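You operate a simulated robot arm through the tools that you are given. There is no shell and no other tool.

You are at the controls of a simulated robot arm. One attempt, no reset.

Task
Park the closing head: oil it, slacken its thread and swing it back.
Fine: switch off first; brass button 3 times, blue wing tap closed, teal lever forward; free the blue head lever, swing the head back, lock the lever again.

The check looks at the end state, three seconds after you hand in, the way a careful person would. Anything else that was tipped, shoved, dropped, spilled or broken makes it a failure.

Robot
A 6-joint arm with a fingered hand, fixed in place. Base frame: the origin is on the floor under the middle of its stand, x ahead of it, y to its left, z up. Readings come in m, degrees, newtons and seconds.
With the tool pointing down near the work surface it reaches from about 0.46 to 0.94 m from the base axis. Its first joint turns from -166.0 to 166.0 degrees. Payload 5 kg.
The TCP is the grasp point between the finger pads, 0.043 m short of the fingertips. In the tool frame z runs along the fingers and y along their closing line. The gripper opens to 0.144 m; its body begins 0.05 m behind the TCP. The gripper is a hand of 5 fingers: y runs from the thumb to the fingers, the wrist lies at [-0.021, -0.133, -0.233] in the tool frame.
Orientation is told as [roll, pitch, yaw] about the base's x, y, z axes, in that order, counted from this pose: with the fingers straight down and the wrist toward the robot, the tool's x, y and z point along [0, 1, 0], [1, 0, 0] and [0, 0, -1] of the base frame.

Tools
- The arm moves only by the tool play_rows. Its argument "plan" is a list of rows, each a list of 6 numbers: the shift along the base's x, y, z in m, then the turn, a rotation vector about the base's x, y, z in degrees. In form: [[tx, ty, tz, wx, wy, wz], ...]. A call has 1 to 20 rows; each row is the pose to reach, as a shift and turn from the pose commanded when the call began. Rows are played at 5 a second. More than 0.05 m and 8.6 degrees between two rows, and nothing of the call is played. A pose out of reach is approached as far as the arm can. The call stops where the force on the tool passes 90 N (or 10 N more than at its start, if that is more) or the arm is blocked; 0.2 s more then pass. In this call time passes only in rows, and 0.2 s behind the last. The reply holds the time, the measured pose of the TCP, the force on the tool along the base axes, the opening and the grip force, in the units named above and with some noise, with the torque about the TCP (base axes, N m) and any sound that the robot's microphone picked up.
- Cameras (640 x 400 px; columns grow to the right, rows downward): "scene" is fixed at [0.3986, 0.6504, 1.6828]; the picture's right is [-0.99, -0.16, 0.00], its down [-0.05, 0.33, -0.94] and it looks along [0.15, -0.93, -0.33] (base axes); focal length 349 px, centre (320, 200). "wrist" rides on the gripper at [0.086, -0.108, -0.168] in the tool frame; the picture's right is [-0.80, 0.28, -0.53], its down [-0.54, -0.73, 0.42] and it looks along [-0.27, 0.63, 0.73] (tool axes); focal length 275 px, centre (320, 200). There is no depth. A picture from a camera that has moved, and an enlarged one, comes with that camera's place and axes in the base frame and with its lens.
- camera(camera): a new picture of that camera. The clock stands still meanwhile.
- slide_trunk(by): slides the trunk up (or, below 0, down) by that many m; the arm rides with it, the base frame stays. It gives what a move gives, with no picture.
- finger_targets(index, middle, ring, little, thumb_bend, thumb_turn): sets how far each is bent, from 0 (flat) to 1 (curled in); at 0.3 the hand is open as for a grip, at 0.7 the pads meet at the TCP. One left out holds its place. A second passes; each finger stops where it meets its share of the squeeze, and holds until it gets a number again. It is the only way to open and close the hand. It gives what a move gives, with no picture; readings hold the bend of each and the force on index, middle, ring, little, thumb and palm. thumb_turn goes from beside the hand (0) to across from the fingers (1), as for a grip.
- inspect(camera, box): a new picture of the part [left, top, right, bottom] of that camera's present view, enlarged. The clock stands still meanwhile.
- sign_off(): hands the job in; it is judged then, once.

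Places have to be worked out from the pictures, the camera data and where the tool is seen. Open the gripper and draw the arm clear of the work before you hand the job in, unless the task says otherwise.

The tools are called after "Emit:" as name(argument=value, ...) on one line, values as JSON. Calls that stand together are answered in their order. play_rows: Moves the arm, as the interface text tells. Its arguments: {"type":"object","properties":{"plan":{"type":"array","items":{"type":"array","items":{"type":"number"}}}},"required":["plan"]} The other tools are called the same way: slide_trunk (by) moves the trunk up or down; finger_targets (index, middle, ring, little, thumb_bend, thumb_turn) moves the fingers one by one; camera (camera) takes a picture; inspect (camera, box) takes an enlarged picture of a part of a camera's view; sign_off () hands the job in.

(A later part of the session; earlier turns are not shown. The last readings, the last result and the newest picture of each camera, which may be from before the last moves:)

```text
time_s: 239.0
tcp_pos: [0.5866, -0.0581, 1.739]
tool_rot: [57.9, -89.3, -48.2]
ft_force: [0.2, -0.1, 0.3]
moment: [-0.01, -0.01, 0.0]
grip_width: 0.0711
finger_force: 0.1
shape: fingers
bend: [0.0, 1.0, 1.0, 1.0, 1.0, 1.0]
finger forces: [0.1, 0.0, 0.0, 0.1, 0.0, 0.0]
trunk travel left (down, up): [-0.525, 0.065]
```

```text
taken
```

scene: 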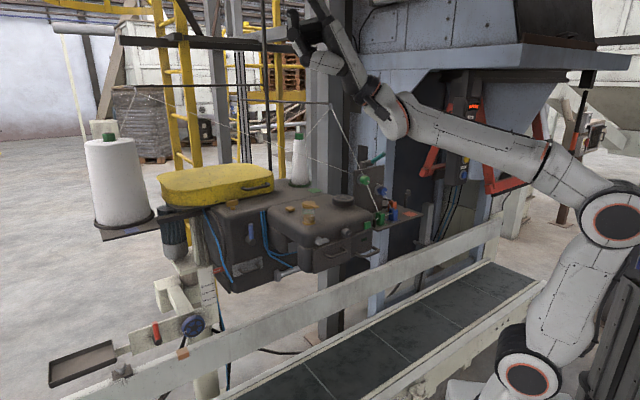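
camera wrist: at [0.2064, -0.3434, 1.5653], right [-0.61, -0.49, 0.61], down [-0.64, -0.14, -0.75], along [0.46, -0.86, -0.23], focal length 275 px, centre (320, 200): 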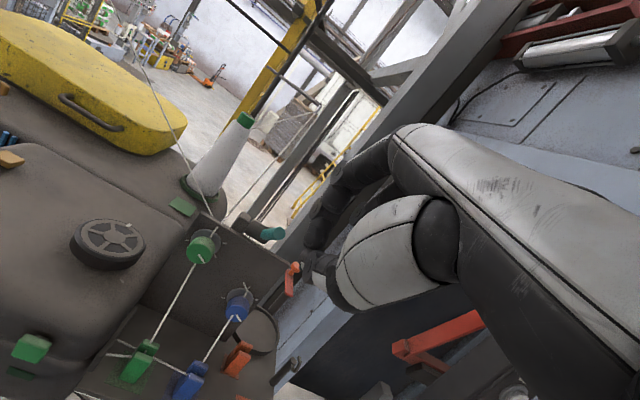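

Good. Now yaw the hand (still pointing up) to −40° with the wrist point fixed, then move left.

Emit:
play_rows(plan=[[0.0059, -0.0253, 0, 0, 0, -7.4], [0.0092, -0.0557, 0, 0, 0, -14.9], [0.0084, -0.0859, 0, 0, 0, -22.3], [0.0038, -0.1157, 0, 0, 0, -29.7], [-0.0047, -0.1447, 0, 0, 0, -37.1], [-0.017, -0.1727, 0, 0, 0, -44.6], [-0.0326, -0.1986, 0, 0, 0, -52]])

Emit:
play_rows(plan=[[0.015, 0.03, -0.02, 0, 0, 0], [0.03, 0.06, -0.04, 0, 0, 0], [0.045, 0.09, -0.06, 0, 0, 0], [0.058, 0.12, -0.08, 0, 0, 0]])

Emit:
camera(camera="scene")

```text
time_s: 240.6
tcp_pos: [0.5546, -0.2583, 1.7414]
tool_rot: [58.8, -89.3, -101.1]
ft_force: [-0.1, -0.4, -0.6]
moment: [-0.03, -0.01, -0.01]
grip_width: 0.0714
finger_force: 0.1
shape: fingers
bend: [0.0, 1.0, 1.0, 1.0, 1.0, 1.0]
finger forces: [0.0, 0.1, 0.0, 0.0, 0.0, 0.1]
trunk travel left (down, up): [-0.525, 0.065]
```

```text
time_s: 241.6
tcp_pos: [0.6159, -0.1367, 1.6604]
tool_rot: [53.1, -89.4, -95.5]
ft_force: [0.7, 0.9, -0.4]
moment: [0.02, -0.06, -0.04]
grip_width: 0.0711
finger_force: 0.0
shape: fingers
bend: [0.0, 1.0, 1.0, 1.0, 1.0, 1.0]
finger forces: [0.0, 0.0, 0.0, 0.0, 0.0, 0.0]
trunk travel left (down, up): [-0.525, 0.065]
```

```text
taken
```

scene: 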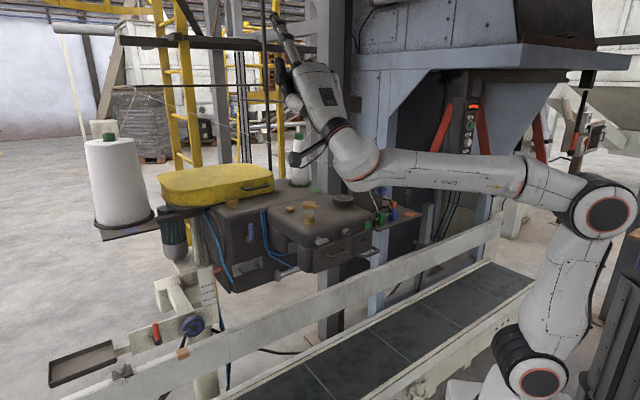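

Now lower the hand while levelling it (tilt 90→40), in the open space left of the head.

Emit:
play_rows(plan=[[0.0, -0.003, -0.043, 2.6, 2.9, 0], [0.0, -0.006, -0.086, 5.2, 5.7, 0], [0.0, -0.009, -0.129, 7.7, 8.6, 0], [0.0, -0.012, -0.172, 10.3, 11.4, 0], [0.0, -0.015, -0.215, 12.9, 14.3, 0], [0.0, -0.018, -0.258, 15.5, 17.2, 0], [0.0, -0.021, -0.301, 18, 20, 0], [0.0, -0.025, -0.344, 20.6, 22.9, 0], [0.0, -0.028, -0.387, 23.2, 25.8, 0], [0.0, -0.031, -0.43, 25.8, 28.6, 0], [0.0, -0.034, -0.473, 28.3, 31.5, 0], [0.0, -0.037, -0.516, 30.9, 34.3, 0], [0.0, -0.04, -0.56, 33.5, 37.2, 0]])

Emit:
camera(camera="scene")

Emit:
camera(camera="wrist")

```text
time_s: 244.4
tcp_pos: [0.6141, -0.1794, 1.1015]
tool_rot: [0.3, -39.5, -42.9]
ft_force: [0.0, -0.3, -0.4]
moment: [0.0, 0.01, 0.0]
grip_width: 0.0714
finger_force: 0.1
shape: fingers
bend: [0.0, 1.0, 1.0, 1.0, 1.0, 1.0]
finger forces: [0.1, 0.0, 0.1, 0.0, 0.0, 0.1]
trunk travel left (down, up): [-0.525, 0.065]
```

```text
taken
```

scene: 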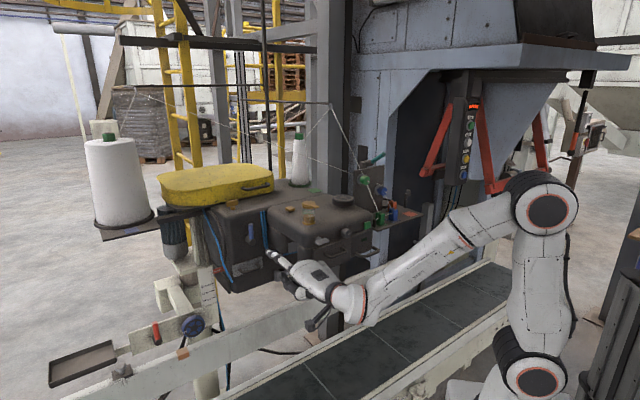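

```text
taken
camera wrist: at [0.5321, 0.0137, 1.1616], right [-0.63, -0.5, 0.59], down [-0.58, -0.2, -0.79], along [0.52, -0.84, -0.17], focal length 275 px, centre (320, 200)
```

wrist: 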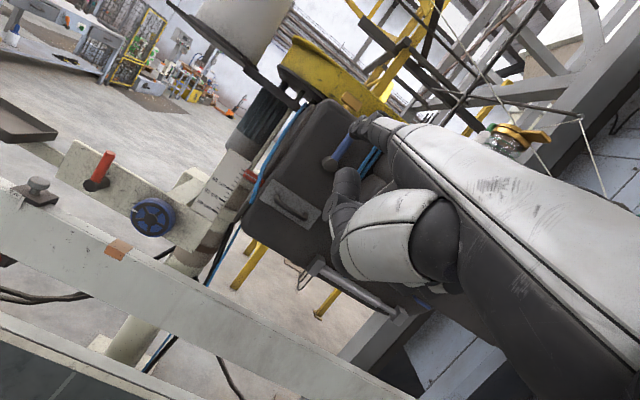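

Exact pose reached. I zoom on the blue lever and the fingertip.

Emit:
inspect(camera="wrist", box=[270, 80, 410, 200])

Emit:
inspect(camera="scene", box=[200, 200, 320, 300])

```text
3.33 times, centred on (340, 140) of wrist
camera zoom: at [0.5321, 0.0137, 1.1616], right [-0.63, -0.5, 0.59], down [-0.58, -0.2, -0.79], along [0.52, -0.84, -0.17], focal length 918 px, centre (253, 400)
```

zoom: 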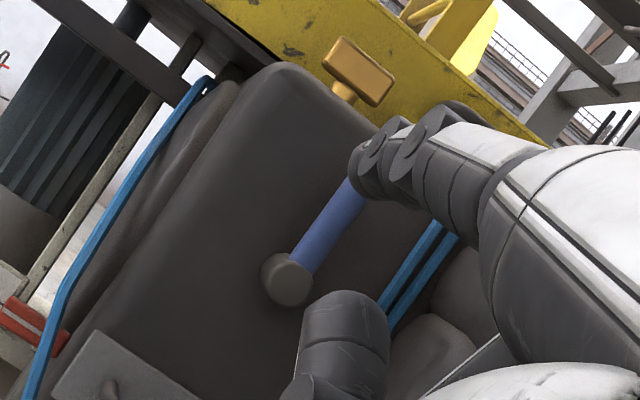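

```text
4.00 times, centred on (260, 250) of scene
camera zoom: at [0.3986, 0.6504, 1.6828], right [-0.99, -0.16, 0.0], down [-0.05, 0.33, -0.94], along [0.15, -0.93, -0.33], focal length 1396 px, centre (560, 0)
```

zoom: 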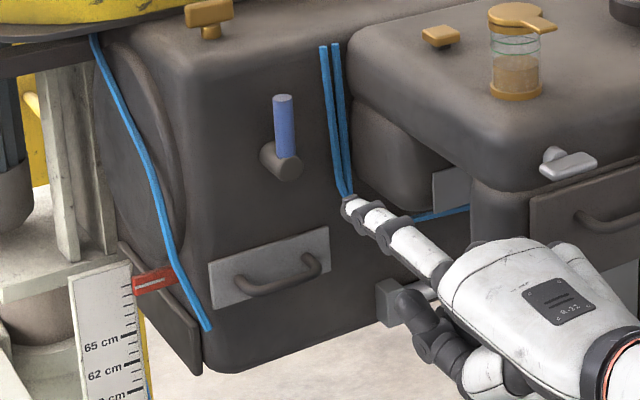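

The lever's axis is at about u 0.298, v 0.84 with its top at z 1.215; the fingertip is 3 cm left of it and 18 cm short. I move forward alongside its left side.

Emit:
play_rows(plan=[[0.026, -0.026, 0, 0, 0, 0], [0.052, -0.052, 0, 0, 0, 0], [0.078, -0.078, 0, 0, 0, 0], [0.104, -0.104, 0, 0, 0, 0], [0.127, -0.127, 0, 0, 0, 0]])

Emit:
inspect(camera="wrist", box=[290, 80, 410, 180])

Emit:
inspect(camera="scene", box=[200, 190, 320, 290])

```text
time_s: 245.6
tcp_pos: [0.7433, -0.3023, 1.1001]
tool_rot: [0.2, -39.5, -42.7]
ft_force: [0.9, 0.5, -0.3]
moment: [0.0, -0.02, -0.02]
grip_width: 0.071
finger_force: 0.1
shape: fingers
bend: [0.0, 1.0, 1.0, 1.0, 1.0, 1.0]
finger forces: [0.0, 0.0, 0.1, 0.0, 0.0, 0.0]
trunk travel left (down, up): [-0.525, 0.065]
```

```text
4.00 times, centred on (350, 130) of wrist
camera zoom: at [0.6601, -0.1109, 1.1601], right [-0.63, -0.51, 0.59], down [-0.58, -0.2, -0.79], along [0.52, -0.84, -0.17], focal length 1101 px, centre (200, 480)
```

zoom: 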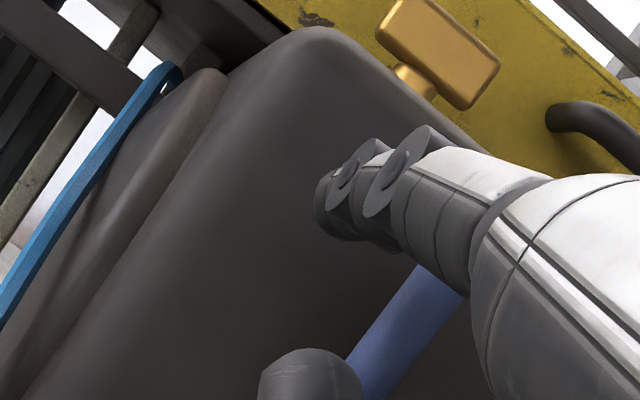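

```text
4.00 times, centred on (260, 240) of scene
camera zoom: at [0.3986, 0.6504, 1.6828], right [-0.99, -0.16, 0.0], down [-0.05, 0.33, -0.94], along [0.15, -0.93, -0.33], focal length 1396 px, centre (560, 40)
```

zoom: 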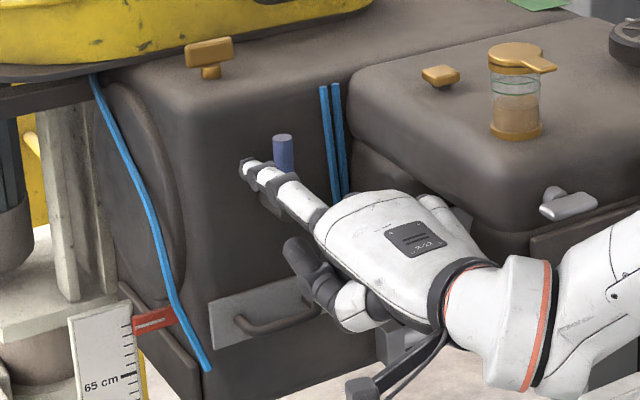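

The fingertip is beside the lever's left. I push gently to the right (−u) to test that direction.

Emit:
play_rows(plan=[[-0.007, -0.007, 0, 0, 0, 0], [-0.0127, -0.0127, 0, 0, 0, 0]])

Emit:
play_rows(plan=[[-0.005, -0.005, 0, 0, 0, 0]])

Emit:
inspect(camera="scene", box=[200, 190, 320, 290])

```text
time_s: 246.2
tcp_pos: [0.7312, -0.3123, 1.1001]
tool_rot: [0.1, -39.6, -42.4]
ft_force: [14.1, 9.5, -0.9]
moment: [-0.83, 1.15, -0.44]
grip_width: 0.0713
finger_force: 8.5
shape: fingers
bend: [0.0, 1.0, 1.0, 1.0, 1.0, 1.0]
finger forces: [0.0, 0.0, 0.0, 0.8, 0.0, 16.7]
trunk travel left (down, up): [-0.525, 0.065]
```

```text
time_s: 246.6
tcp_pos: [0.7304, -0.3137, 1.0992]
tool_rot: [-0.4, -39.6, -41.8]
ft_force: [39.6, 32.6, 2.9]
moment: [-2.83, 3.6, -1.66]
grip_width: 0.0715
finger_force: 25.3
shape: fingers
bend: [0.0, 1.0, 1.0, 1.0, 1.0, 1.0]
finger forces: [0.1, 0.1, 0.0, 4.7, 0.0, 47.1]
trunk travel left (down, up): [-0.525, 0.065]
```

```text
4.00 times, centred on (260, 240) of scene
camera zoom: at [0.3986, 0.6504, 1.6828], right [-0.99, -0.16, 0.0], down [-0.05, 0.33, -0.94], along [0.15, -0.93, -0.33], focal length 1396 px, centre (560, 40)
```

zoom: 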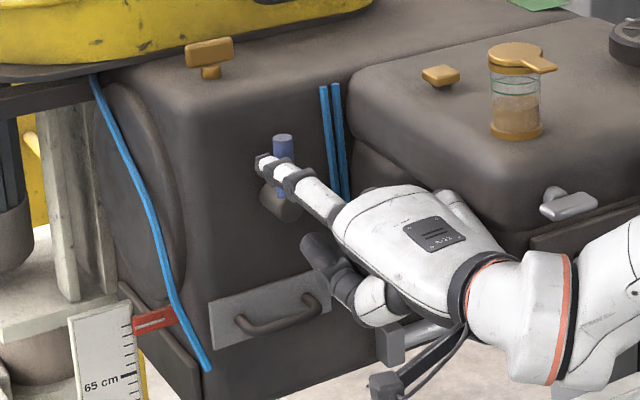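

The palm's right side is pressing on the head's left flank (47 N), not the finger on the lever. I back off at once.

Emit:
play_rows(plan=[[0.01, 0.01, 0, 0, 0, 0], [0.02, 0.02, 0, 0, 0, 0]])

Emit:
inspect(camera="scene", box=[200, 190, 360, 310])

```text
time_s: 247.2
tcp_pos: [0.744, -0.3016, 1.0998]
tool_rot: [0.3, -39.4, -43.1]
ft_force: [-0.1, -0.1, -0.1]
moment: [-0.06, 0.01, -0.07]
grip_width: 0.0711
finger_force: 0.0
shape: fingers
bend: [0.0, 1.0, 1.0, 1.0, 1.0, 1.0]
finger forces: [0.0, 0.0, 0.1, 0.0, 0.1, 0.0]
trunk travel left (down, up): [-0.525, 0.065]
```

```text
3.33 times, centred on (280, 250) of scene
camera zoom: at [0.3986, 0.6504, 1.6828], right [-0.99, -0.16, 0.0], down [-0.05, 0.33, -0.94], along [0.15, -0.93, -0.33], focal length 1163 px, centre (453, 33)
```

zoom: 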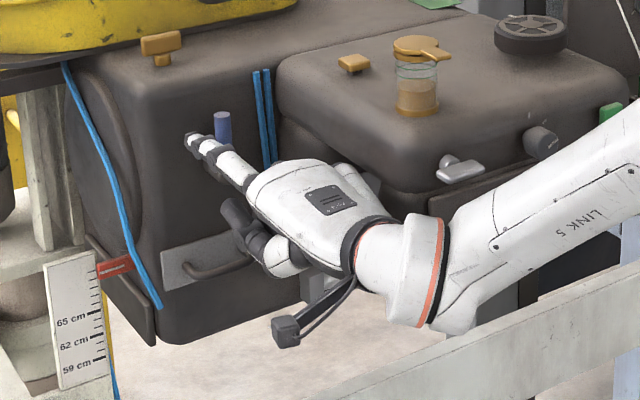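

Released, nothing displaced. I retreat a little and yaw the hand to −60° so it comes from further left and its palm stays clear of the head.

Emit:
play_rows(plan=[[-0.02, 0.03, 0, 0, 0, -4], [-0.02, 0.05, 0, 0, 0, -9], [-0.01, 0.055, 0, 0, 0, -13], [-0.0015, 0.0562, 0, 0, 0, -17]])

Emit:
inspect(camera="scene", box=[200, 190, 360, 310])

Emit:
inspect(camera="wrist", box=[270, 80, 410, 200])

```text
time_s: 248.2
tcp_pos: [0.7424, -0.2452, 1.1002]
tool_rot: [0.2, -39.5, -59.9]
ft_force: [0.3, -0.4, 0.4]
moment: [0.04, 0.02, 0.03]
grip_width: 0.0712
finger_force: 0.1
shape: fingers
bend: [0.0, 1.0, 1.0, 1.0, 1.0, 1.0]
finger forces: [0.1, 0.0, 0.1, 0.0, 0.0, 0.0]
trunk travel left (down, up): [-0.525, 0.065]
```

```text
3.33 times, centred on (280, 250) of scene
camera zoom: at [0.3986, 0.6504, 1.6828], right [-0.99, -0.16, 0.0], down [-0.05, 0.33, -0.94], along [0.15, -0.93, -0.33], focal length 1163 px, centre (453, 33)
```

zoom: 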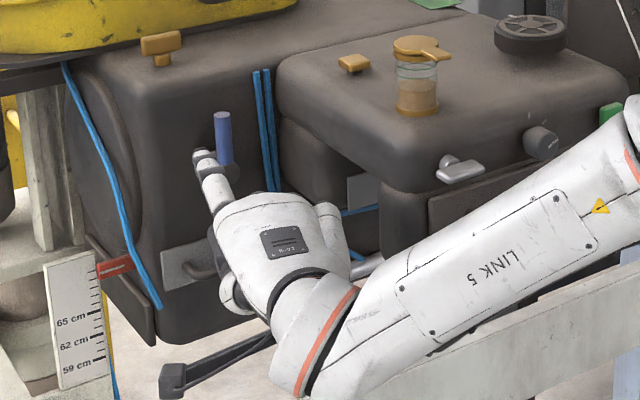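

```text
3.33 times, centred on (340, 140) of wrist
camera zoom: at [0.7203, -0.0372, 1.1603], right [-0.75, -0.3, 0.59], down [-0.61, -0.02, -0.79], along [0.25, -0.95, -0.17], focal length 918 px, centre (253, 400)
```

zoom: 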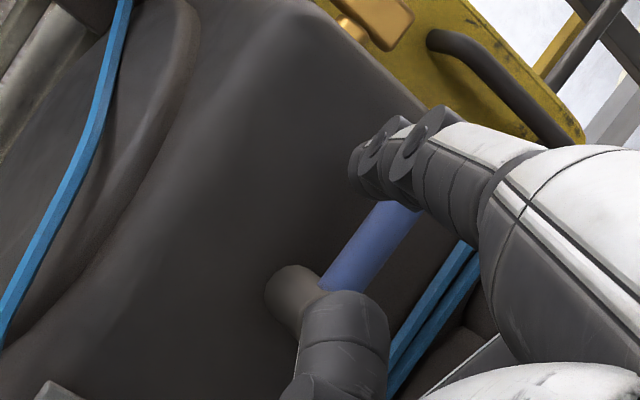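

Good clearance now. I move forward beside the lever, then push right in small steps.

Emit:
play_rows(plan=[[0.013, -0.019, 0, 0, 0, 0], [0.0262, -0.0375, 0, 0, 0, 0]])

Emit:
play_rows(plan=[[-0.007, -0.007, 0, 0, 0, 0], [-0.0113, -0.0113, 0, 0, 0, 0]])

Emit:
inspect(camera="scene", box=[220, 200, 300, 260])

```text
time_s: 248.8
tcp_pos: [0.7683, -0.2838, 1.099]
tool_rot: [0.1, -39.5, -59.8]
ft_force: [0.9, 0.5, 0.4]
moment: [-0.03, -0.01, -0.03]
grip_width: 0.0711
finger_force: 0.1
shape: fingers
bend: [0.0, 1.0, 1.0, 1.0, 1.0, 1.0]
finger forces: [0.0, 0.1, 0.0, 0.0, 0.1, 0.1]
trunk travel left (down, up): [-0.525, 0.065]
```

```text
time_s: 249.4
tcp_pos: [0.7589, -0.2944, 1.0992]
tool_rot: [0.2, -39.5, -59.8]
ft_force: [-0.9, 0.5, 0.0]
moment: [0.02, -0.01, 0.03]
grip_width: 0.0713
finger_force: 0.0
shape: fingers
bend: [0.0, 1.0, 1.0, 1.0, 1.0, 1.0]
finger forces: [0.1, 0.0, 0.0, 0.1, 0.0, 0.0]
trunk travel left (down, up): [-0.525, 0.065]
```

```text
6.67 times, centred on (260, 230) of scene
camera zoom: at [0.3986, 0.6504, 1.6828], right [-0.99, -0.16, 0.0], down [-0.05, 0.33, -0.94], along [0.15, -0.93, -0.33], focal length 2327 px, centre (720, 0)
```

zoom: 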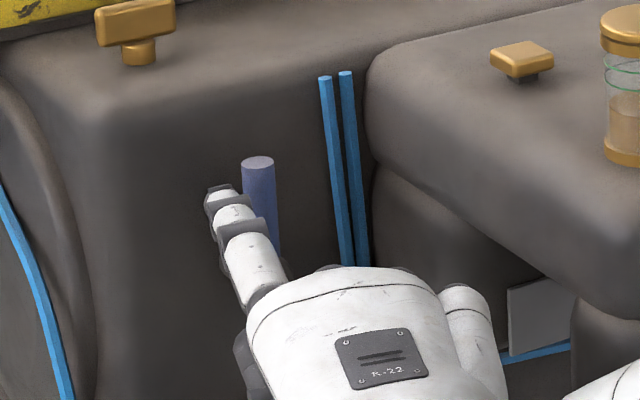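

Just about to touch. I continue right in 6 mm steps, checking force.

Emit:
play_rows(plan=[[-0.0045, -0.0045, 0, 0, 0, 0]])

Emit:
play_rows(plan=[[-0.0045, -0.0045, 0, 0, 0, 0]])

Emit:
inspect(camera="scene", box=[220, 200, 300, 260])

```text
time_s: 249.8
tcp_pos: [0.7532, -0.2996, 1.1001]
tool_rot: [0.2, -39.7, -59.7]
ft_force: [-0.2, -0.4, -0.4]
moment: [-0.02, -0.02, 0.03]
grip_width: 0.0714
finger_force: 0.1
shape: fingers
bend: [0.0, 1.0, 1.0, 1.0, 1.0, 1.0]
finger forces: [0.0, 0.1, 0.0, 0.1, 0.1, 0.0]
trunk travel left (down, up): [-0.525, 0.065]
```

```text
time_s: 250.2
tcp_pos: [0.7479, -0.3028, 1.1001]
tool_rot: [0.2, -39.7, -59.8]
ft_force: [-0.1, -0.2, 0.1]
moment: [0.0, -0.04, -0.01]
grip_width: 0.0712
finger_force: 0.1
shape: fingers
bend: [0.0, 1.0, 1.0, 1.0, 1.0, 1.0]
finger forces: [0.1, 0.1, 0.1, 0.0, 0.0, 0.0]
trunk travel left (down, up): [-0.525, 0.065]
```

```text
6.67 times, centred on (260, 230) of scene
camera zoom: at [0.3986, 0.6504, 1.6828], right [-0.99, -0.16, 0.0], down [-0.05, 0.33, -0.94], along [0.15, -0.93, -0.33], focal length 2327 px, centre (720, 0)
```

zoom: 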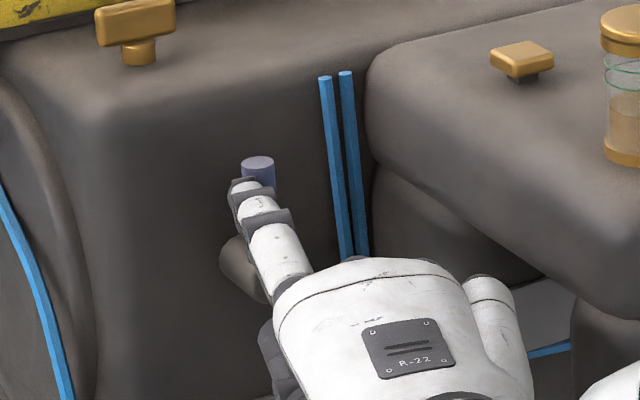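

The finger slid past in front of the lever, so the lever is deeper. I back left, go 2.5 cm deeper and push again.

Emit:
play_rows(plan=[[0.01, 0.01, 0, 0, 0, 0], [0.0205, 0.0205, 0, 0, 0, 0], [0.0382, 0.0028, 0, 0, 0, 0]])

Emit:
play_rows(plan=[[-0.007, -0.007, 0, 0, 0, 0], [-0.012, -0.012, 0, 0, 0, 0]])

Emit:
inspect(camera="scene", box=[220, 200, 300, 260])

```text
time_s: 251.0
tcp_pos: [0.7846, -0.3006, 1.0999]
tool_rot: [0.2, -39.5, -59.8]
ft_force: [-0.7, 0.9, 0.4]
moment: [-0.01, 0.01, 0.02]
grip_width: 0.0714
finger_force: 0.1
shape: fingers
bend: [0.0, 1.0, 1.0, 1.0, 1.0, 1.0]
finger forces: [0.0, 0.1, 0.1, 0.1, 0.0, 0.0]
trunk travel left (down, up): [-0.525, 0.065]
```

```text
time_s: 251.6
tcp_pos: [0.7752, -0.3118, 1.1001]
tool_rot: [0.2, -39.5, -59.8]
ft_force: [0.8, -0.7, 0.3]
moment: [0.02, -0.01, -0.02]
grip_width: 0.0714
finger_force: 0.1
shape: fingers
bend: [0.0, 1.0, 1.0, 1.0, 1.0, 1.0]
finger forces: [0.0, 0.0, 0.0, 0.0, 0.0, 0.1]
trunk travel left (down, up): [-0.525, 0.065]
```

```text
6.67 times, centred on (260, 230) of scene
camera zoom: at [0.3986, 0.6504, 1.6828], right [-0.99, -0.16, 0.0], down [-0.05, 0.33, -0.94], along [0.15, -0.93, -0.33], focal length 2327 px, centre (720, 0)
```

zoom: 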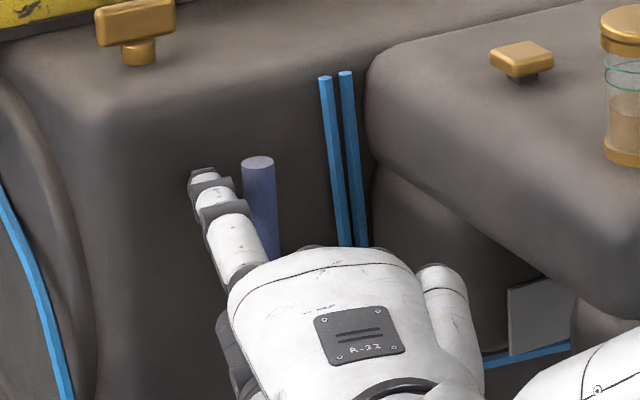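

Alongside at greater depth. Continue right in small steps.

Emit:
play_rows(plan=[[-0.005, -0.005, 0, 0, 0, 0]])

Emit:
play_rows(plan=[[-0.0045, -0.0045, 0, 0, 0, 0]])

Emit:
inspect(camera="scene", box=[220, 200, 300, 260])

```text
time_s: 252.0
tcp_pos: [0.7693, -0.3175, 1.1008]
tool_rot: [0.2, -39.4, -59.9]
ft_force: [0.2, -0.6, -0.2]
moment: [0.01, 0.03, 0.01]
grip_width: 0.0715
finger_force: 0.0
shape: fingers
bend: [0.0, 1.0, 1.0, 1.0, 1.0, 1.0]
finger forces: [0.0, 0.1, 0.0, 0.1, 0.0, 0.0]
trunk travel left (down, up): [-0.525, 0.065]
```

```text
time_s: 252.4
tcp_pos: [0.765, -0.321, 1.1003]
tool_rot: [0.0, -39.6, -59.7]
ft_force: [2.6, 1.9, -0.5]
moment: [-0.2, 0.1, 0.22]
grip_width: 0.0711
finger_force: 1.1
shape: fingers
bend: [0.0, 1.0, 1.0, 1.0, 1.0, 1.0]
finger forces: [2.1, 0.0, 0.0, 0.0, 0.1, 0.0]
trunk travel left (down, up): [-0.525, 0.065]
```

```text
6.67 times, centred on (260, 230) of scene
camera zoom: at [0.3986, 0.6504, 1.6828], right [-0.99, -0.16, 0.0], down [-0.05, 0.33, -0.94], along [0.15, -0.93, -0.33], focal length 2327 px, centre (720, 0)
```

zoom: 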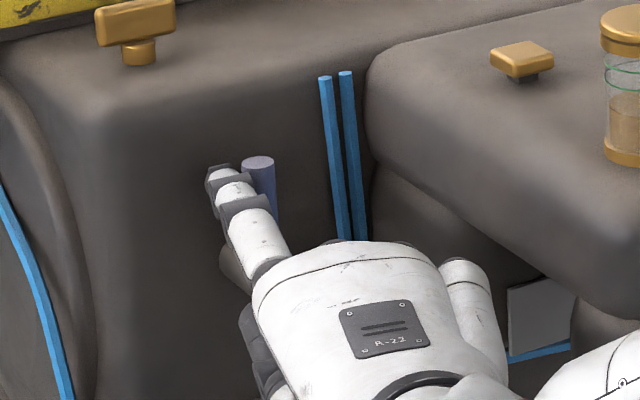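

Contact (2 N). I push a bit further to see whether it turns or resists.

Emit:
play_rows(plan=[[-0.0035, -0.0035, 0, 0, 0, 0]])

Emit:
play_rows(plan=[[-0.0035, -0.0035, 0, 0, 0, 0]])

Emit:
inspect(camera="scene", box=[220, 200, 300, 260])

```text
time_s: 252.8
tcp_pos: [0.7623, -0.3241, 1.1004]
tool_rot: [0.2, -39.7, -59.6]
ft_force: [3.0, 6.0, -0.3]
moment: [-0.53, 0.35, 0.54]
grip_width: 0.0712
finger_force: 3.2
shape: fingers
bend: [0.0, 1.0, 1.0, 1.0, 1.0, 1.0]
finger forces: [5.9, 0.0, 0.0, 0.0, 0.1, 0.0]
trunk travel left (down, up): [-0.525, 0.065]
```

```text
time_s: 253.2
tcp_pos: [0.7589, -0.3261, 1.0991]
tool_rot: [-0.1, -39.6, -59.7]
ft_force: [4.9, 9.9, -0.8]
moment: [-0.97, 0.52, 1.02]
grip_width: 0.0713
finger_force: 5.2
shape: fingers
bend: [0.0, 1.0, 1.0, 1.0, 1.0, 1.0]
finger forces: [10.3, 0.0, 0.1, 0.0, 0.0, 0.0]
trunk travel left (down, up): [-0.525, 0.065]
```

```text
6.67 times, centred on (260, 230) of scene
camera zoom: at [0.3986, 0.6504, 1.6828], right [-0.99, -0.16, 0.0], down [-0.05, 0.33, -0.94], along [0.15, -0.93, -0.33], focal length 2327 px, centre (720, 0)
```

zoom: 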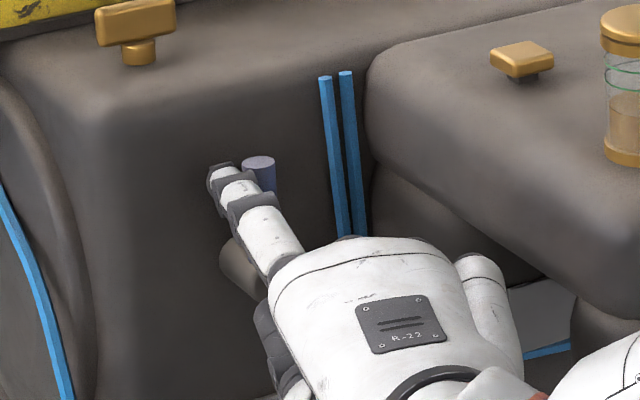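

10 N without any motion: clockwise is blocked, so it must turn counter-clockwise (top to the left). For that I need the finger on its right side with the fist on the left, so I retreat and roll the hand palm-up.

Emit:
play_rows(plan=[[0.007, 0.007, 0, 0, 0, 0], [0.0141, 0.0141, 0, 0, 0, 0], [-0.005, 0.047, 0, 0, 0, 0], [-0.023, 0.08, 0, 0, 0, 0], [-0.042, 0.112, 0, 0, 0, 0], [-0.061, 0.144, 0, 0, 0, 0]])

Emit:
play_rows(plan=[[0.0113, 0.0065, 0.004, 4.1, -7.1, 0], [0.022, 0.0127, 0.0097, 8.2, -14.2, 0], [0.0318, 0.0184, 0.0172, 12.3, -21.3, 0], [0.0407, 0.0235, 0.0262, 16.4, -28.4, 0], [0.0483, 0.0279, 0.0366, 20.5, -35.5, 0], [0.0546, 0.0315, 0.0481, 24.6, -42.6, 0], [0.0594, 0.0343, 0.0605, 28.7, -49.7, 0], [0.0626, 0.0361, 0.0736, 32.8, -56.8, 0], [0.0641, 0.037, 0.0871, 36.9, -63.9, 0], [0.064, 0.037, 0.1008, 41, -71, 0], [0.0623, 0.036, 0.1139, 45, -77.9, 0]])

Emit:
camera(camera="scene")

```text
time_s: 254.6
tcp_pos: [0.6954, -0.1826, 1.099]
tool_rot: [0.2, -39.5, -59.8]
ft_force: [-0.2, 0.0, -0.1]
moment: [-0.02, 0.03, 0.01]
grip_width: 0.0717
finger_force: 0.0
shape: fingers
bend: [0.0, 1.0, 1.0, 1.0, 1.0, 1.0]
finger forces: [0.1, 0.0, 0.1, 0.0, 0.1, 0.0]
trunk travel left (down, up): [-0.525, 0.065]
```

```text
time_s: 257.0
tcp_pos: [0.7596, -0.1494, 1.2133]
tool_rot: [90.3, -0.1, -99.5]
ft_force: [-0.2, -0.1, -0.6]
moment: [0.0, -0.01, 0.01]
grip_width: 0.0714
finger_force: 0.0
shape: fingers
bend: [0.0, 1.0, 1.0, 1.0, 1.0, 1.0]
finger forces: [0.0, 0.1, 0.0, 0.1, 0.1, 0.0]
trunk travel left (down, up): [-0.525, 0.065]
```

```text
taken
```

scene: 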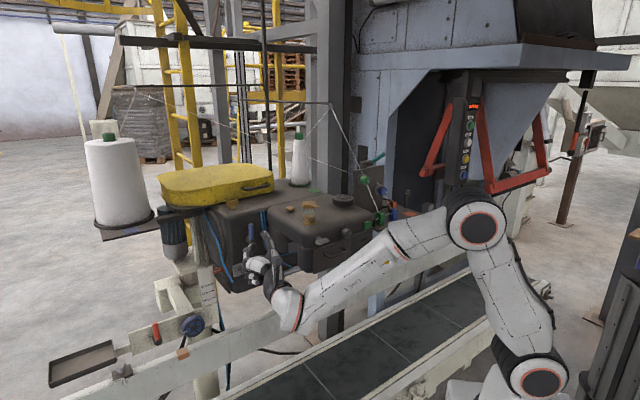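

The 90° roll works. I continue to the full palm-up roll.

Emit:
play_rows(plan=[[-0.0034, -0.002, 0.013, 4.1, -7.1, 0], [-0.0084, -0.0049, 0.0254, 8.2, -14.2, 0], [-0.0149, -0.0086, 0.0368, 12.3, -21.3, 0], [-0.0227, -0.0131, 0.047, 16.4, -28.4, 0], [-0.0317, -0.0183, 0.0558, 20.5, -35.5, 0], [-0.0417, -0.0241, 0.063, 24.6, -42.6, 0], [-0.0524, -0.0303, 0.0686, 28.7, -49.7, 0], [-0.0637, -0.0368, 0.0723, 32.8, -56.8, 0], [-0.0755, -0.0436, 0.0741, 36.9, -63.9, 0], [-0.0873, -0.0504, 0.0739, 41, -71, 0], [-0.0986, -0.057, 0.0719, 45, -77.9, 0]])

Emit:
camera(camera="scene")

Emit:
inspect(camera="scene", box=[200, 200, 360, 320])

Emit:
camera(camera="wrist")

```text
time_s: 259.4
tcp_pos: [0.6593, -0.2055, 1.2851]
tool_rot: [-179.8, 39.5, -60.1]
ft_force: [0.5, 1.6, 0.0]
moment: [0.03, -0.01, 0.0]
grip_width: 0.0713
finger_force: 0.1
shape: fingers
bend: [0.0, 1.0, 1.0, 1.0, 1.0, 1.0]
finger forces: [0.1, 0.0, 0.1, 0.0, 0.1, 0.1]
trunk travel left (down, up): [-0.525, 0.065]
```

```text
taken
```

scene: 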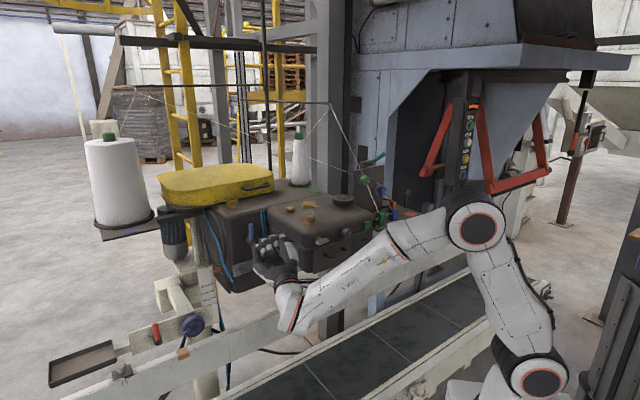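

```text
3.33 times, centred on (280, 260) of scene
camera zoom: at [0.3986, 0.6504, 1.6828], right [-0.99, -0.16, 0.0], down [-0.05, 0.33, -0.94], along [0.15, -0.93, -0.33], focal length 1163 px, centre (453, 0)
```

zoom: 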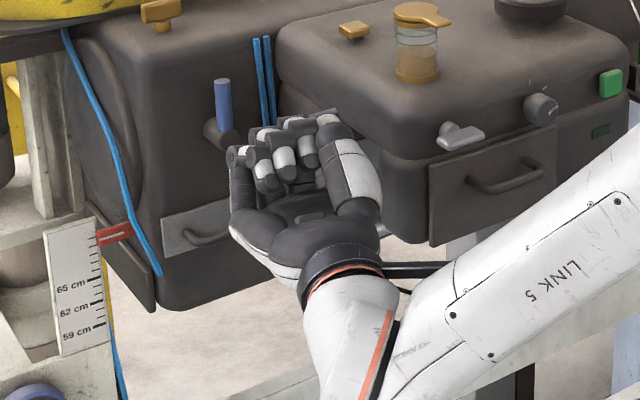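

```text
taken
camera wrist: at [0.4899, -0.0828, 1.2254], right [0.63, 0.5, -0.59], down [0.33, 0.52, 0.79], along [0.7, -0.69, 0.17], focal length 275 px, centre (320, 200)
```

wrist: 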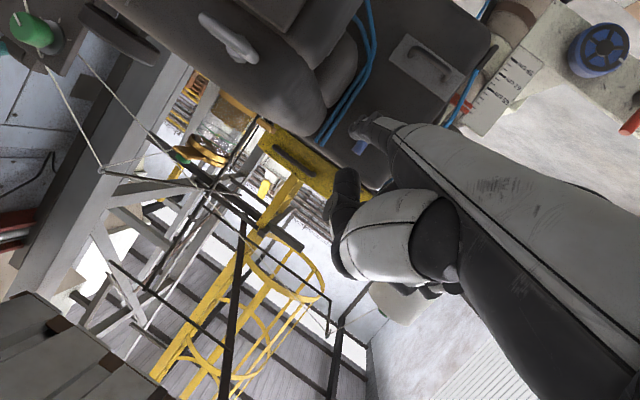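

Palm-up reached, with the index on the right side (tip u≈0.275, right of the lever at 0.298). I advance forward alongside the lever's right.

Emit:
play_rows(plan=[[0.025, -0.025, 0, 0, 0, 0], [0.05, -0.05, 0, 0, 0, 0], [0.075, -0.075, 0, 0, 0, 0], [0.095, -0.095, 0, 0, 0, 0]])

Emit:
inspect(camera="wrist", box=[300, 80, 420, 180])

Emit:
inspect(camera="scene", box=[220, 200, 320, 280])

```text
time_s: 260.4
tcp_pos: [0.7565, -0.302, 1.2829]
tool_rot: [-180.0, 39.6, -60.2]
ft_force: [-0.2, -0.1, -0.4]
moment: [-0.02, 0.01, -0.02]
grip_width: 0.0717
finger_force: 0.1
shape: fingers
bend: [0.0, 1.0, 1.0, 1.0, 1.0, 1.0]
finger forces: [0.1, 0.0, 0.1, 0.0, 0.0, 0.0]
trunk travel left (down, up): [-0.525, 0.065]
```

```text
4.00 times, centred on (360, 130) of wrist
camera zoom: at [0.586, -0.1791, 1.2232], right [0.63, 0.5, -0.59], down [0.33, 0.52, 0.79], along [0.7, -0.69, 0.16], focal length 1101 px, centre (160, 480)
```

zoom: 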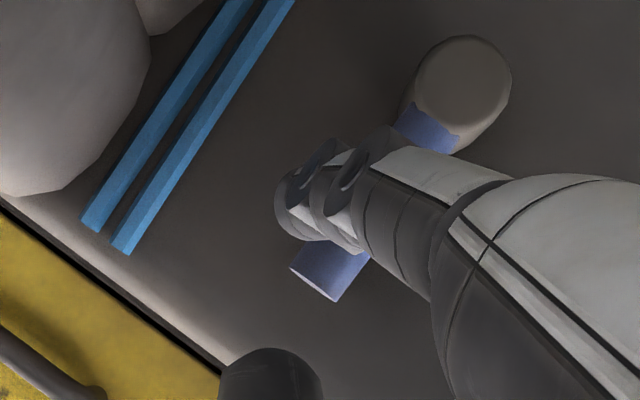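

```text
5.00 times, centred on (270, 240) of scene
camera zoom: at [0.3986, 0.6504, 1.6828], right [-0.99, -0.16, 0.0], down [-0.05, 0.33, -0.94], along [0.15, -0.93, -0.33], focal length 1745 px, centre (570, 0)
```

zoom: 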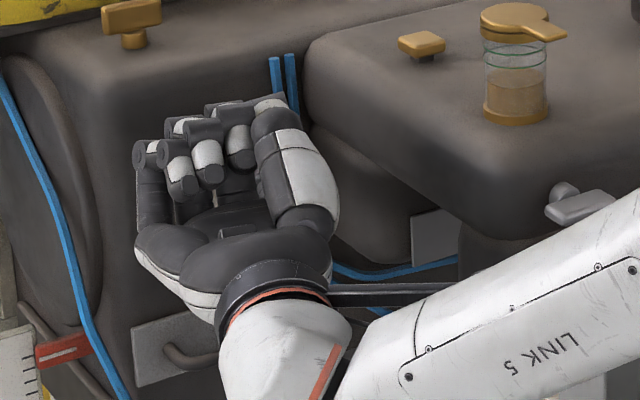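

The finger slants slightly across the lever's front, so I shift 12 mm right first, then forward past the lever's right side.

Emit:
play_rows(plan=[[-0.0085, -0.0085, 0, 0, 0, 0], [0.004, -0.021, 0, 0, 0, 0], [0.0148, -0.0318, 0, 0, 0, 0]])

Emit:
inspect(camera="wrist", box=[300, 80, 420, 180])

```text
time_s: 261.2
tcp_pos: [0.7702, -0.3315, 1.2841]
tool_rot: [-179.9, 39.6, -60.2]
ft_force: [0.7, 0.3, 0.3]
moment: [0.02, -0.04, 0.0]
grip_width: 0.0714
finger_force: 0.0
shape: fingers
bend: [0.0, 1.0, 1.0, 1.0, 1.0, 1.0]
finger forces: [0.0, 0.1, 0.0, 0.0, 0.0, 0.0]
trunk travel left (down, up): [-0.525, 0.065]
```

```text
4.00 times, centred on (360, 130) of wrist
camera zoom: at [0.6007, -0.2088, 1.226], right [0.63, 0.5, -0.59], down [0.33, 0.52, 0.79], along [0.7, -0.69, 0.17], focal length 1101 px, centre (160, 480)
```

zoom: 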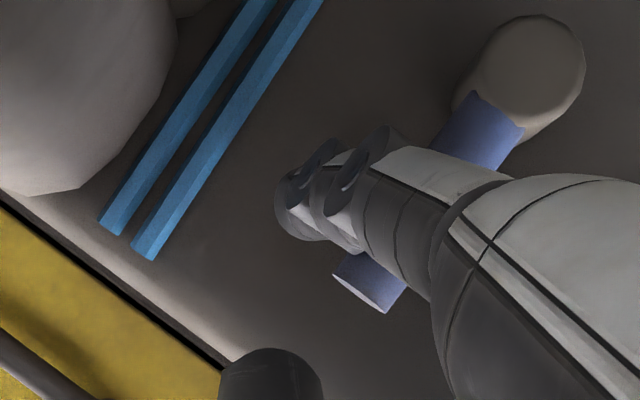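

The tip is at lever depth on its right side. Now I push left (+u) in small steps.

Emit:
play_rows(plan=[[0.005, 0.005, 0, 0, 0, 0], [0.0099, 0.0099, 0, 0, 0, 0]])

Emit:
play_rows(plan=[[0.005, 0.005, 0, 0, 0, 0]])

Emit:
inspect(camera="wrist", box=[300, 80, 420, 180])

```text
time_s: 261.8
tcp_pos: [0.7807, -0.3217, 1.2866]
tool_rot: [-180.0, 39.6, -60.2]
ft_force: [-1.5, -1.2, -0.2]
moment: [-0.08, 0.14, -0.13]
grip_width: 0.0711
finger_force: 0.4
shape: fingers
bend: [0.0, 1.0, 1.0, 1.0, 1.0, 1.0]
finger forces: [1.6, 0.0, 0.0, 0.2, 0.0, 0.0]
trunk travel left (down, up): [-0.525, 0.065]
```

```text
time_s: 262.2
tcp_pos: [0.7852, -0.3175, 1.2862]
tool_rot: [-179.9, 39.5, -60.2]
ft_force: [-1.4, 0.1, 0.4]
moment: [-0.03, 0.16, -0.11]
grip_width: 0.0713
finger_force: 1.3
shape: fingers
bend: [0.0, 1.0, 1.0, 1.0, 1.0, 1.0]
finger forces: [1.5, 0.0, 0.0, 0.1, 0.0, 0.0]
trunk travel left (down, up): [-0.525, 0.065]
```

```text
4.00 times, centred on (360, 130) of wrist
camera zoom: at [0.6152, -0.1944, 1.2265], right [0.63, 0.5, -0.59], down [0.33, 0.52, 0.79], along [0.7, -0.69, 0.17], focal length 1101 px, centre (160, 480)
```

zoom: 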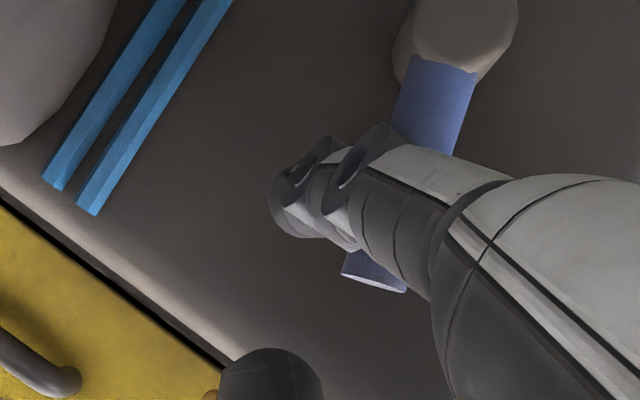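

The lever turns counter-clockwise easily (~1.5 N). I continue along its arc.

Emit:
play_rows(plan=[[0.0085, 0.0085, 0.0, 0, 0, 0], [0.017, 0.017, -0.004, 0, 0, 0]])

Emit:
inspect(camera="wrist", box=[300, 60, 440, 180])

```text
time_s: 262.8
tcp_pos: [0.8028, -0.2993, 1.2815]
tool_rot: [-179.9, 39.5, -60.2]
ft_force: [-0.9, 0.1, 1.3]
moment: [-0.07, 0.1, -0.07]
grip_width: 0.0709
finger_force: 0.4
shape: fingers
bend: [0.0, 1.0, 1.0, 1.0, 1.0, 1.0]
finger forces: [1.0, 0.0, 0.0, 0.0, 0.0, 0.0]
trunk travel left (down, up): [-0.525, 0.065]
```

```text
3.33 times, centred on (370, 120) of wrist
camera zoom: at [0.633, -0.1762, 1.2215], right [0.63, 0.5, -0.59], down [0.33, 0.52, 0.79], along [0.7, -0.69, 0.17], focal length 918 px, centre (153, 467)
```

zoom: 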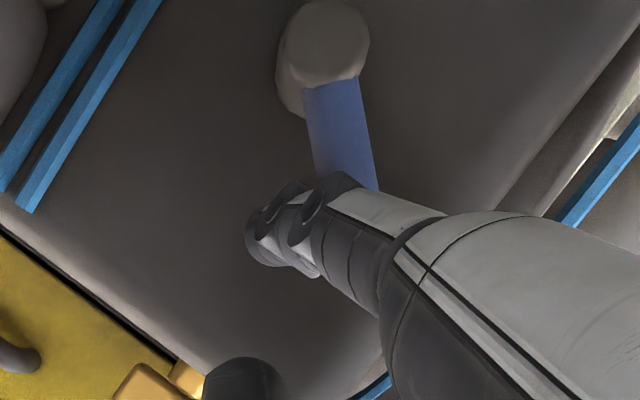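

About 45° turned. I keep following the arc to the left and down until it stops.

Emit:
play_rows(plan=[[0.008, 0.008, -0.005, 0, 0, 0], [0.0155, 0.0155, -0.012, 0, 0, 0]])

Emit:
play_rows(plan=[[0.005, 0.005, -0.008, 0, 0, 0], [0.009, 0.009, -0.016, 0, 0, 0]])

Emit:
inspect(camera="wrist", box=[260, 40, 440, 180])

```text
time_s: 263.4
tcp_pos: [0.818, -0.2846, 1.2686]
tool_rot: [-179.9, 39.5, -60.2]
ft_force: [-2.3, -0.5, 0.5]
moment: [-0.05, 0.16, -0.14]
grip_width: 0.0704
finger_force: 1.3
shape: fingers
bend: [0.0, 1.0, 1.0, 1.0, 1.0, 1.0]
finger forces: [2.4, 0.0, 0.0, 0.0, 0.0, 0.0]
trunk travel left (down, up): [-0.525, 0.065]
```

```text
time_s: 264.0
tcp_pos: [0.8241, -0.2749, 1.2568]
tool_rot: [-179.7, 39.3, -60.2]
ft_force: [-11.0, 1.1, 12.8]
moment: [-0.88, 0.67, -0.83]
grip_width: 0.0642
finger_force: 8.1
shape: fingers
bend: [0.04, 1.0, 1.0, 1.0, 1.0, 1.0]
finger forces: [16.3, 0.1, 0.0, 0.1, 0.0, 0.0]
trunk travel left (down, up): [-0.525, 0.065]
```

```text
2.86 times, centred on (350, 110) of wrist
camera zoom: at [0.655, -0.153, 1.1965], right [0.64, 0.5, -0.59], down [0.32, 0.52, 0.79], along [0.7, -0.69, 0.17], focal length 786 px, centre (234, 457)
```

zoom: 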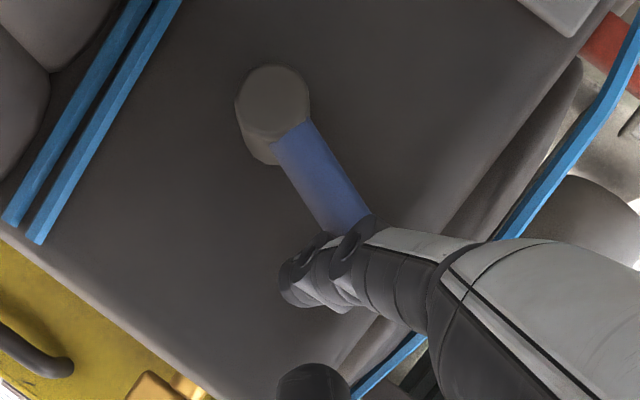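

Force jumps to 16 N at ~70°: that's its stop, so the lever is freed. I ease off and withdraw from it.

Emit:
play_rows(plan=[[-0.003, -0.003, 0.012, 0, 0, 0], [-0.006, -0.006, 0.03, 0, 0, 0], [-0.03, 0.015, 0.035, 0, 0, 0], [-0.06, 0.045, 0.035, 0, 0, 0], [-0.09, 0.075, 0.035, 0, 0, 0], [-0.115, 0.1, 0.035, 0, 0, 0]])

Emit:
camera(camera="scene")

Emit:
inspect(camera="scene", box=[180, 190, 340, 310])

Emit:
camera(camera="wrist")

```text
time_s: 265.4
tcp_pos: [0.7131, -0.1765, 1.289]
tool_rot: [-179.8, 39.5, -60.2]
ft_force: [-0.4, -0.4, -0.9]
moment: [-0.01, 0.0, 0.02]
grip_width: 0.0711
finger_force: 0.0
shape: fingers
bend: [0.0, 1.0, 1.0, 1.0, 1.0, 1.0]
finger forces: [0.0, 0.0, 0.0, 0.0, 0.1, 0.0]
trunk travel left (down, up): [-0.525, 0.065]
```

```text
taken
```

scene: 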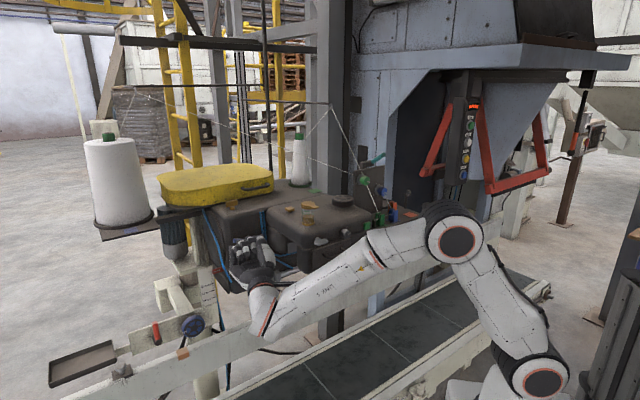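

```text
3.33 times, centred on (260, 250) of scene
camera zoom: at [0.3986, 0.6504, 1.6828], right [-0.99, -0.16, 0.0], down [-0.05, 0.33, -0.94], along [0.15, -0.93, -0.33], focal length 1163 px, centre (520, 33)
```

zoom: 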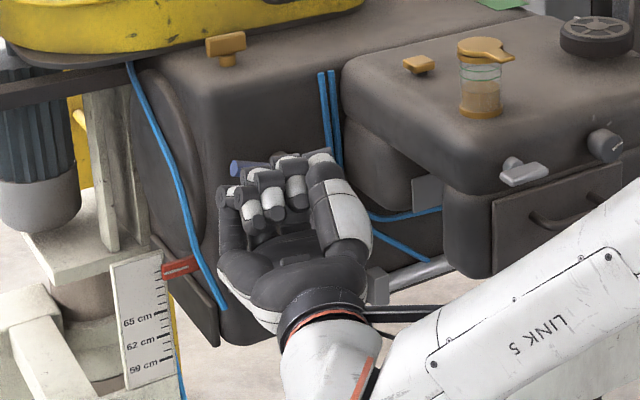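

```text
taken
camera wrist: at [0.5437, -0.0537, 1.2295], right [0.63, 0.5, -0.59], down [0.33, 0.52, 0.79], along [0.7, -0.69, 0.17], focal length 275 px, centre (320, 200)
```

wrist: 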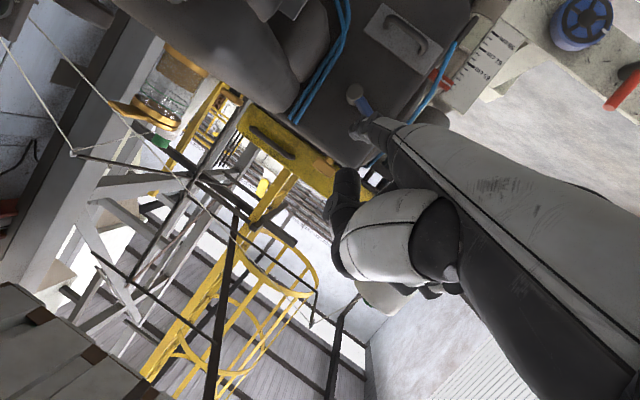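

The blue lever is now turned left (freed). I roll the hand back to palm-down in free space, to push the head back with a closed fist.

Emit:
play_rows(plan=[[0.0113, 0.0066, 0.002, -4, 6.9, 0], [0.0231, 0.0134, 0.0022, -8.1, 14, 0], [0.0349, 0.0202, 0.0004, -12.2, 21.1, 0], [0.0462, 0.0267, -0.0033, -16.3, 28.2, 0], [0.057, 0.0329, -0.0089, -20.4, 35.3, 0], [0.0669, 0.0387, -0.0161, -24.5, 42.4, 0], [0.0759, 0.0439, -0.0249, -28.6, 49.5, 0], [0.0837, 0.0484, -0.0351, -32.7, 56.6, 0], [0.0902, 0.0521, -0.0465, -36.8, 63.7, 0], [0.0953, 0.055, -0.0589, -40.9, 70.8, 0], [0.0986, 0.057, -0.0719, -45, 77.9, 0]])

Emit:
play_rows(plan=[[0.0017, 0.001, -0.0131, -4, 6.9, 0], [0.0019, 0.0011, -0.0268, -8.1, 14, 0], [0.0003, 0.0002, -0.0403, -12.2, 21.1, 0], [-0.0029, -0.0017, -0.0534, -16.3, 28.2, 0], [-0.0077, -0.0045, -0.0658, -20.4, 35.3, 0], [-0.0139, -0.0081, -0.0773, -24.5, 42.4, 0], [-0.0216, -0.0125, -0.0877, -28.6, 49.5, 0], [-0.0304, -0.0176, -0.0967, -32.7, 56.6, 0], [-0.0403, -0.0233, -0.1042, -36.8, 63.7, 0], [-0.051, -0.0295, -0.11, -40.9, 70.8, 0], [-0.0623, -0.036, -0.1139, -45, 77.9, 0]])

Emit:
camera(camera="scene")

Emit:
camera(camera="wrist")

```text
time_s: 267.8
tcp_pos: [0.8092, -0.1196, 1.2171]
tool_rot: [90.0, -0.2, -99.5]
ft_force: [0.1, -0.7, 0.0]
moment: [0.01, 0.03, -0.01]
grip_width: 0.0713
finger_force: 0.2
shape: fingers
bend: [0.0, 1.0, 1.0, 1.0, 1.0, 1.0]
finger forces: [0.0, 0.0, 0.1, 0.0, 0.0, 0.1]
trunk travel left (down, up): [-0.525, 0.065]
```

```text
time_s: 270.2
tcp_pos: [0.7466, -0.1541, 1.1019]
tool_rot: [-0.1, -39.5, -59.6]
ft_force: [-0.4, 0.7, 0.0]
moment: [0.0, -0.02, 0.02]
grip_width: 0.0711
finger_force: 0.0
shape: fingers
bend: [0.0, 1.0, 1.0, 1.0, 1.0, 1.0]
finger forces: [0.0, 0.0, 0.0, 0.0, 0.1, 0.0]
trunk travel left (down, up): [-0.525, 0.065]
```

```text
taken
```

scene: 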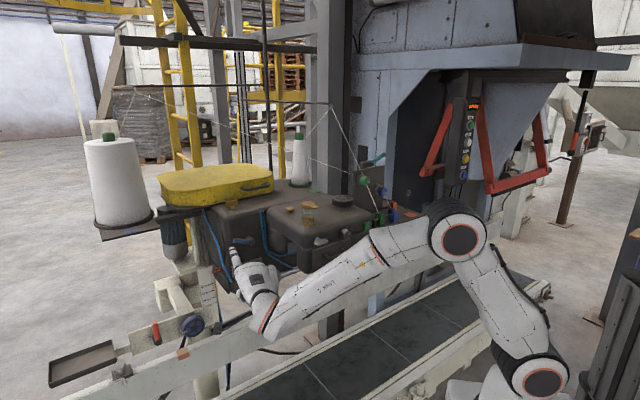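

```text
taken
camera wrist: at [0.7246, 0.0528, 1.1621], right [-0.75, -0.3, 0.59], down [-0.62, -0.02, -0.79], along [0.25, -0.95, -0.17], focal length 275 px, centre (320, 200)
```

wrist: 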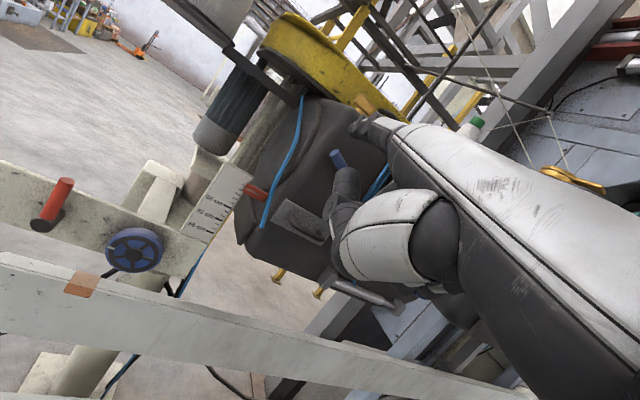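

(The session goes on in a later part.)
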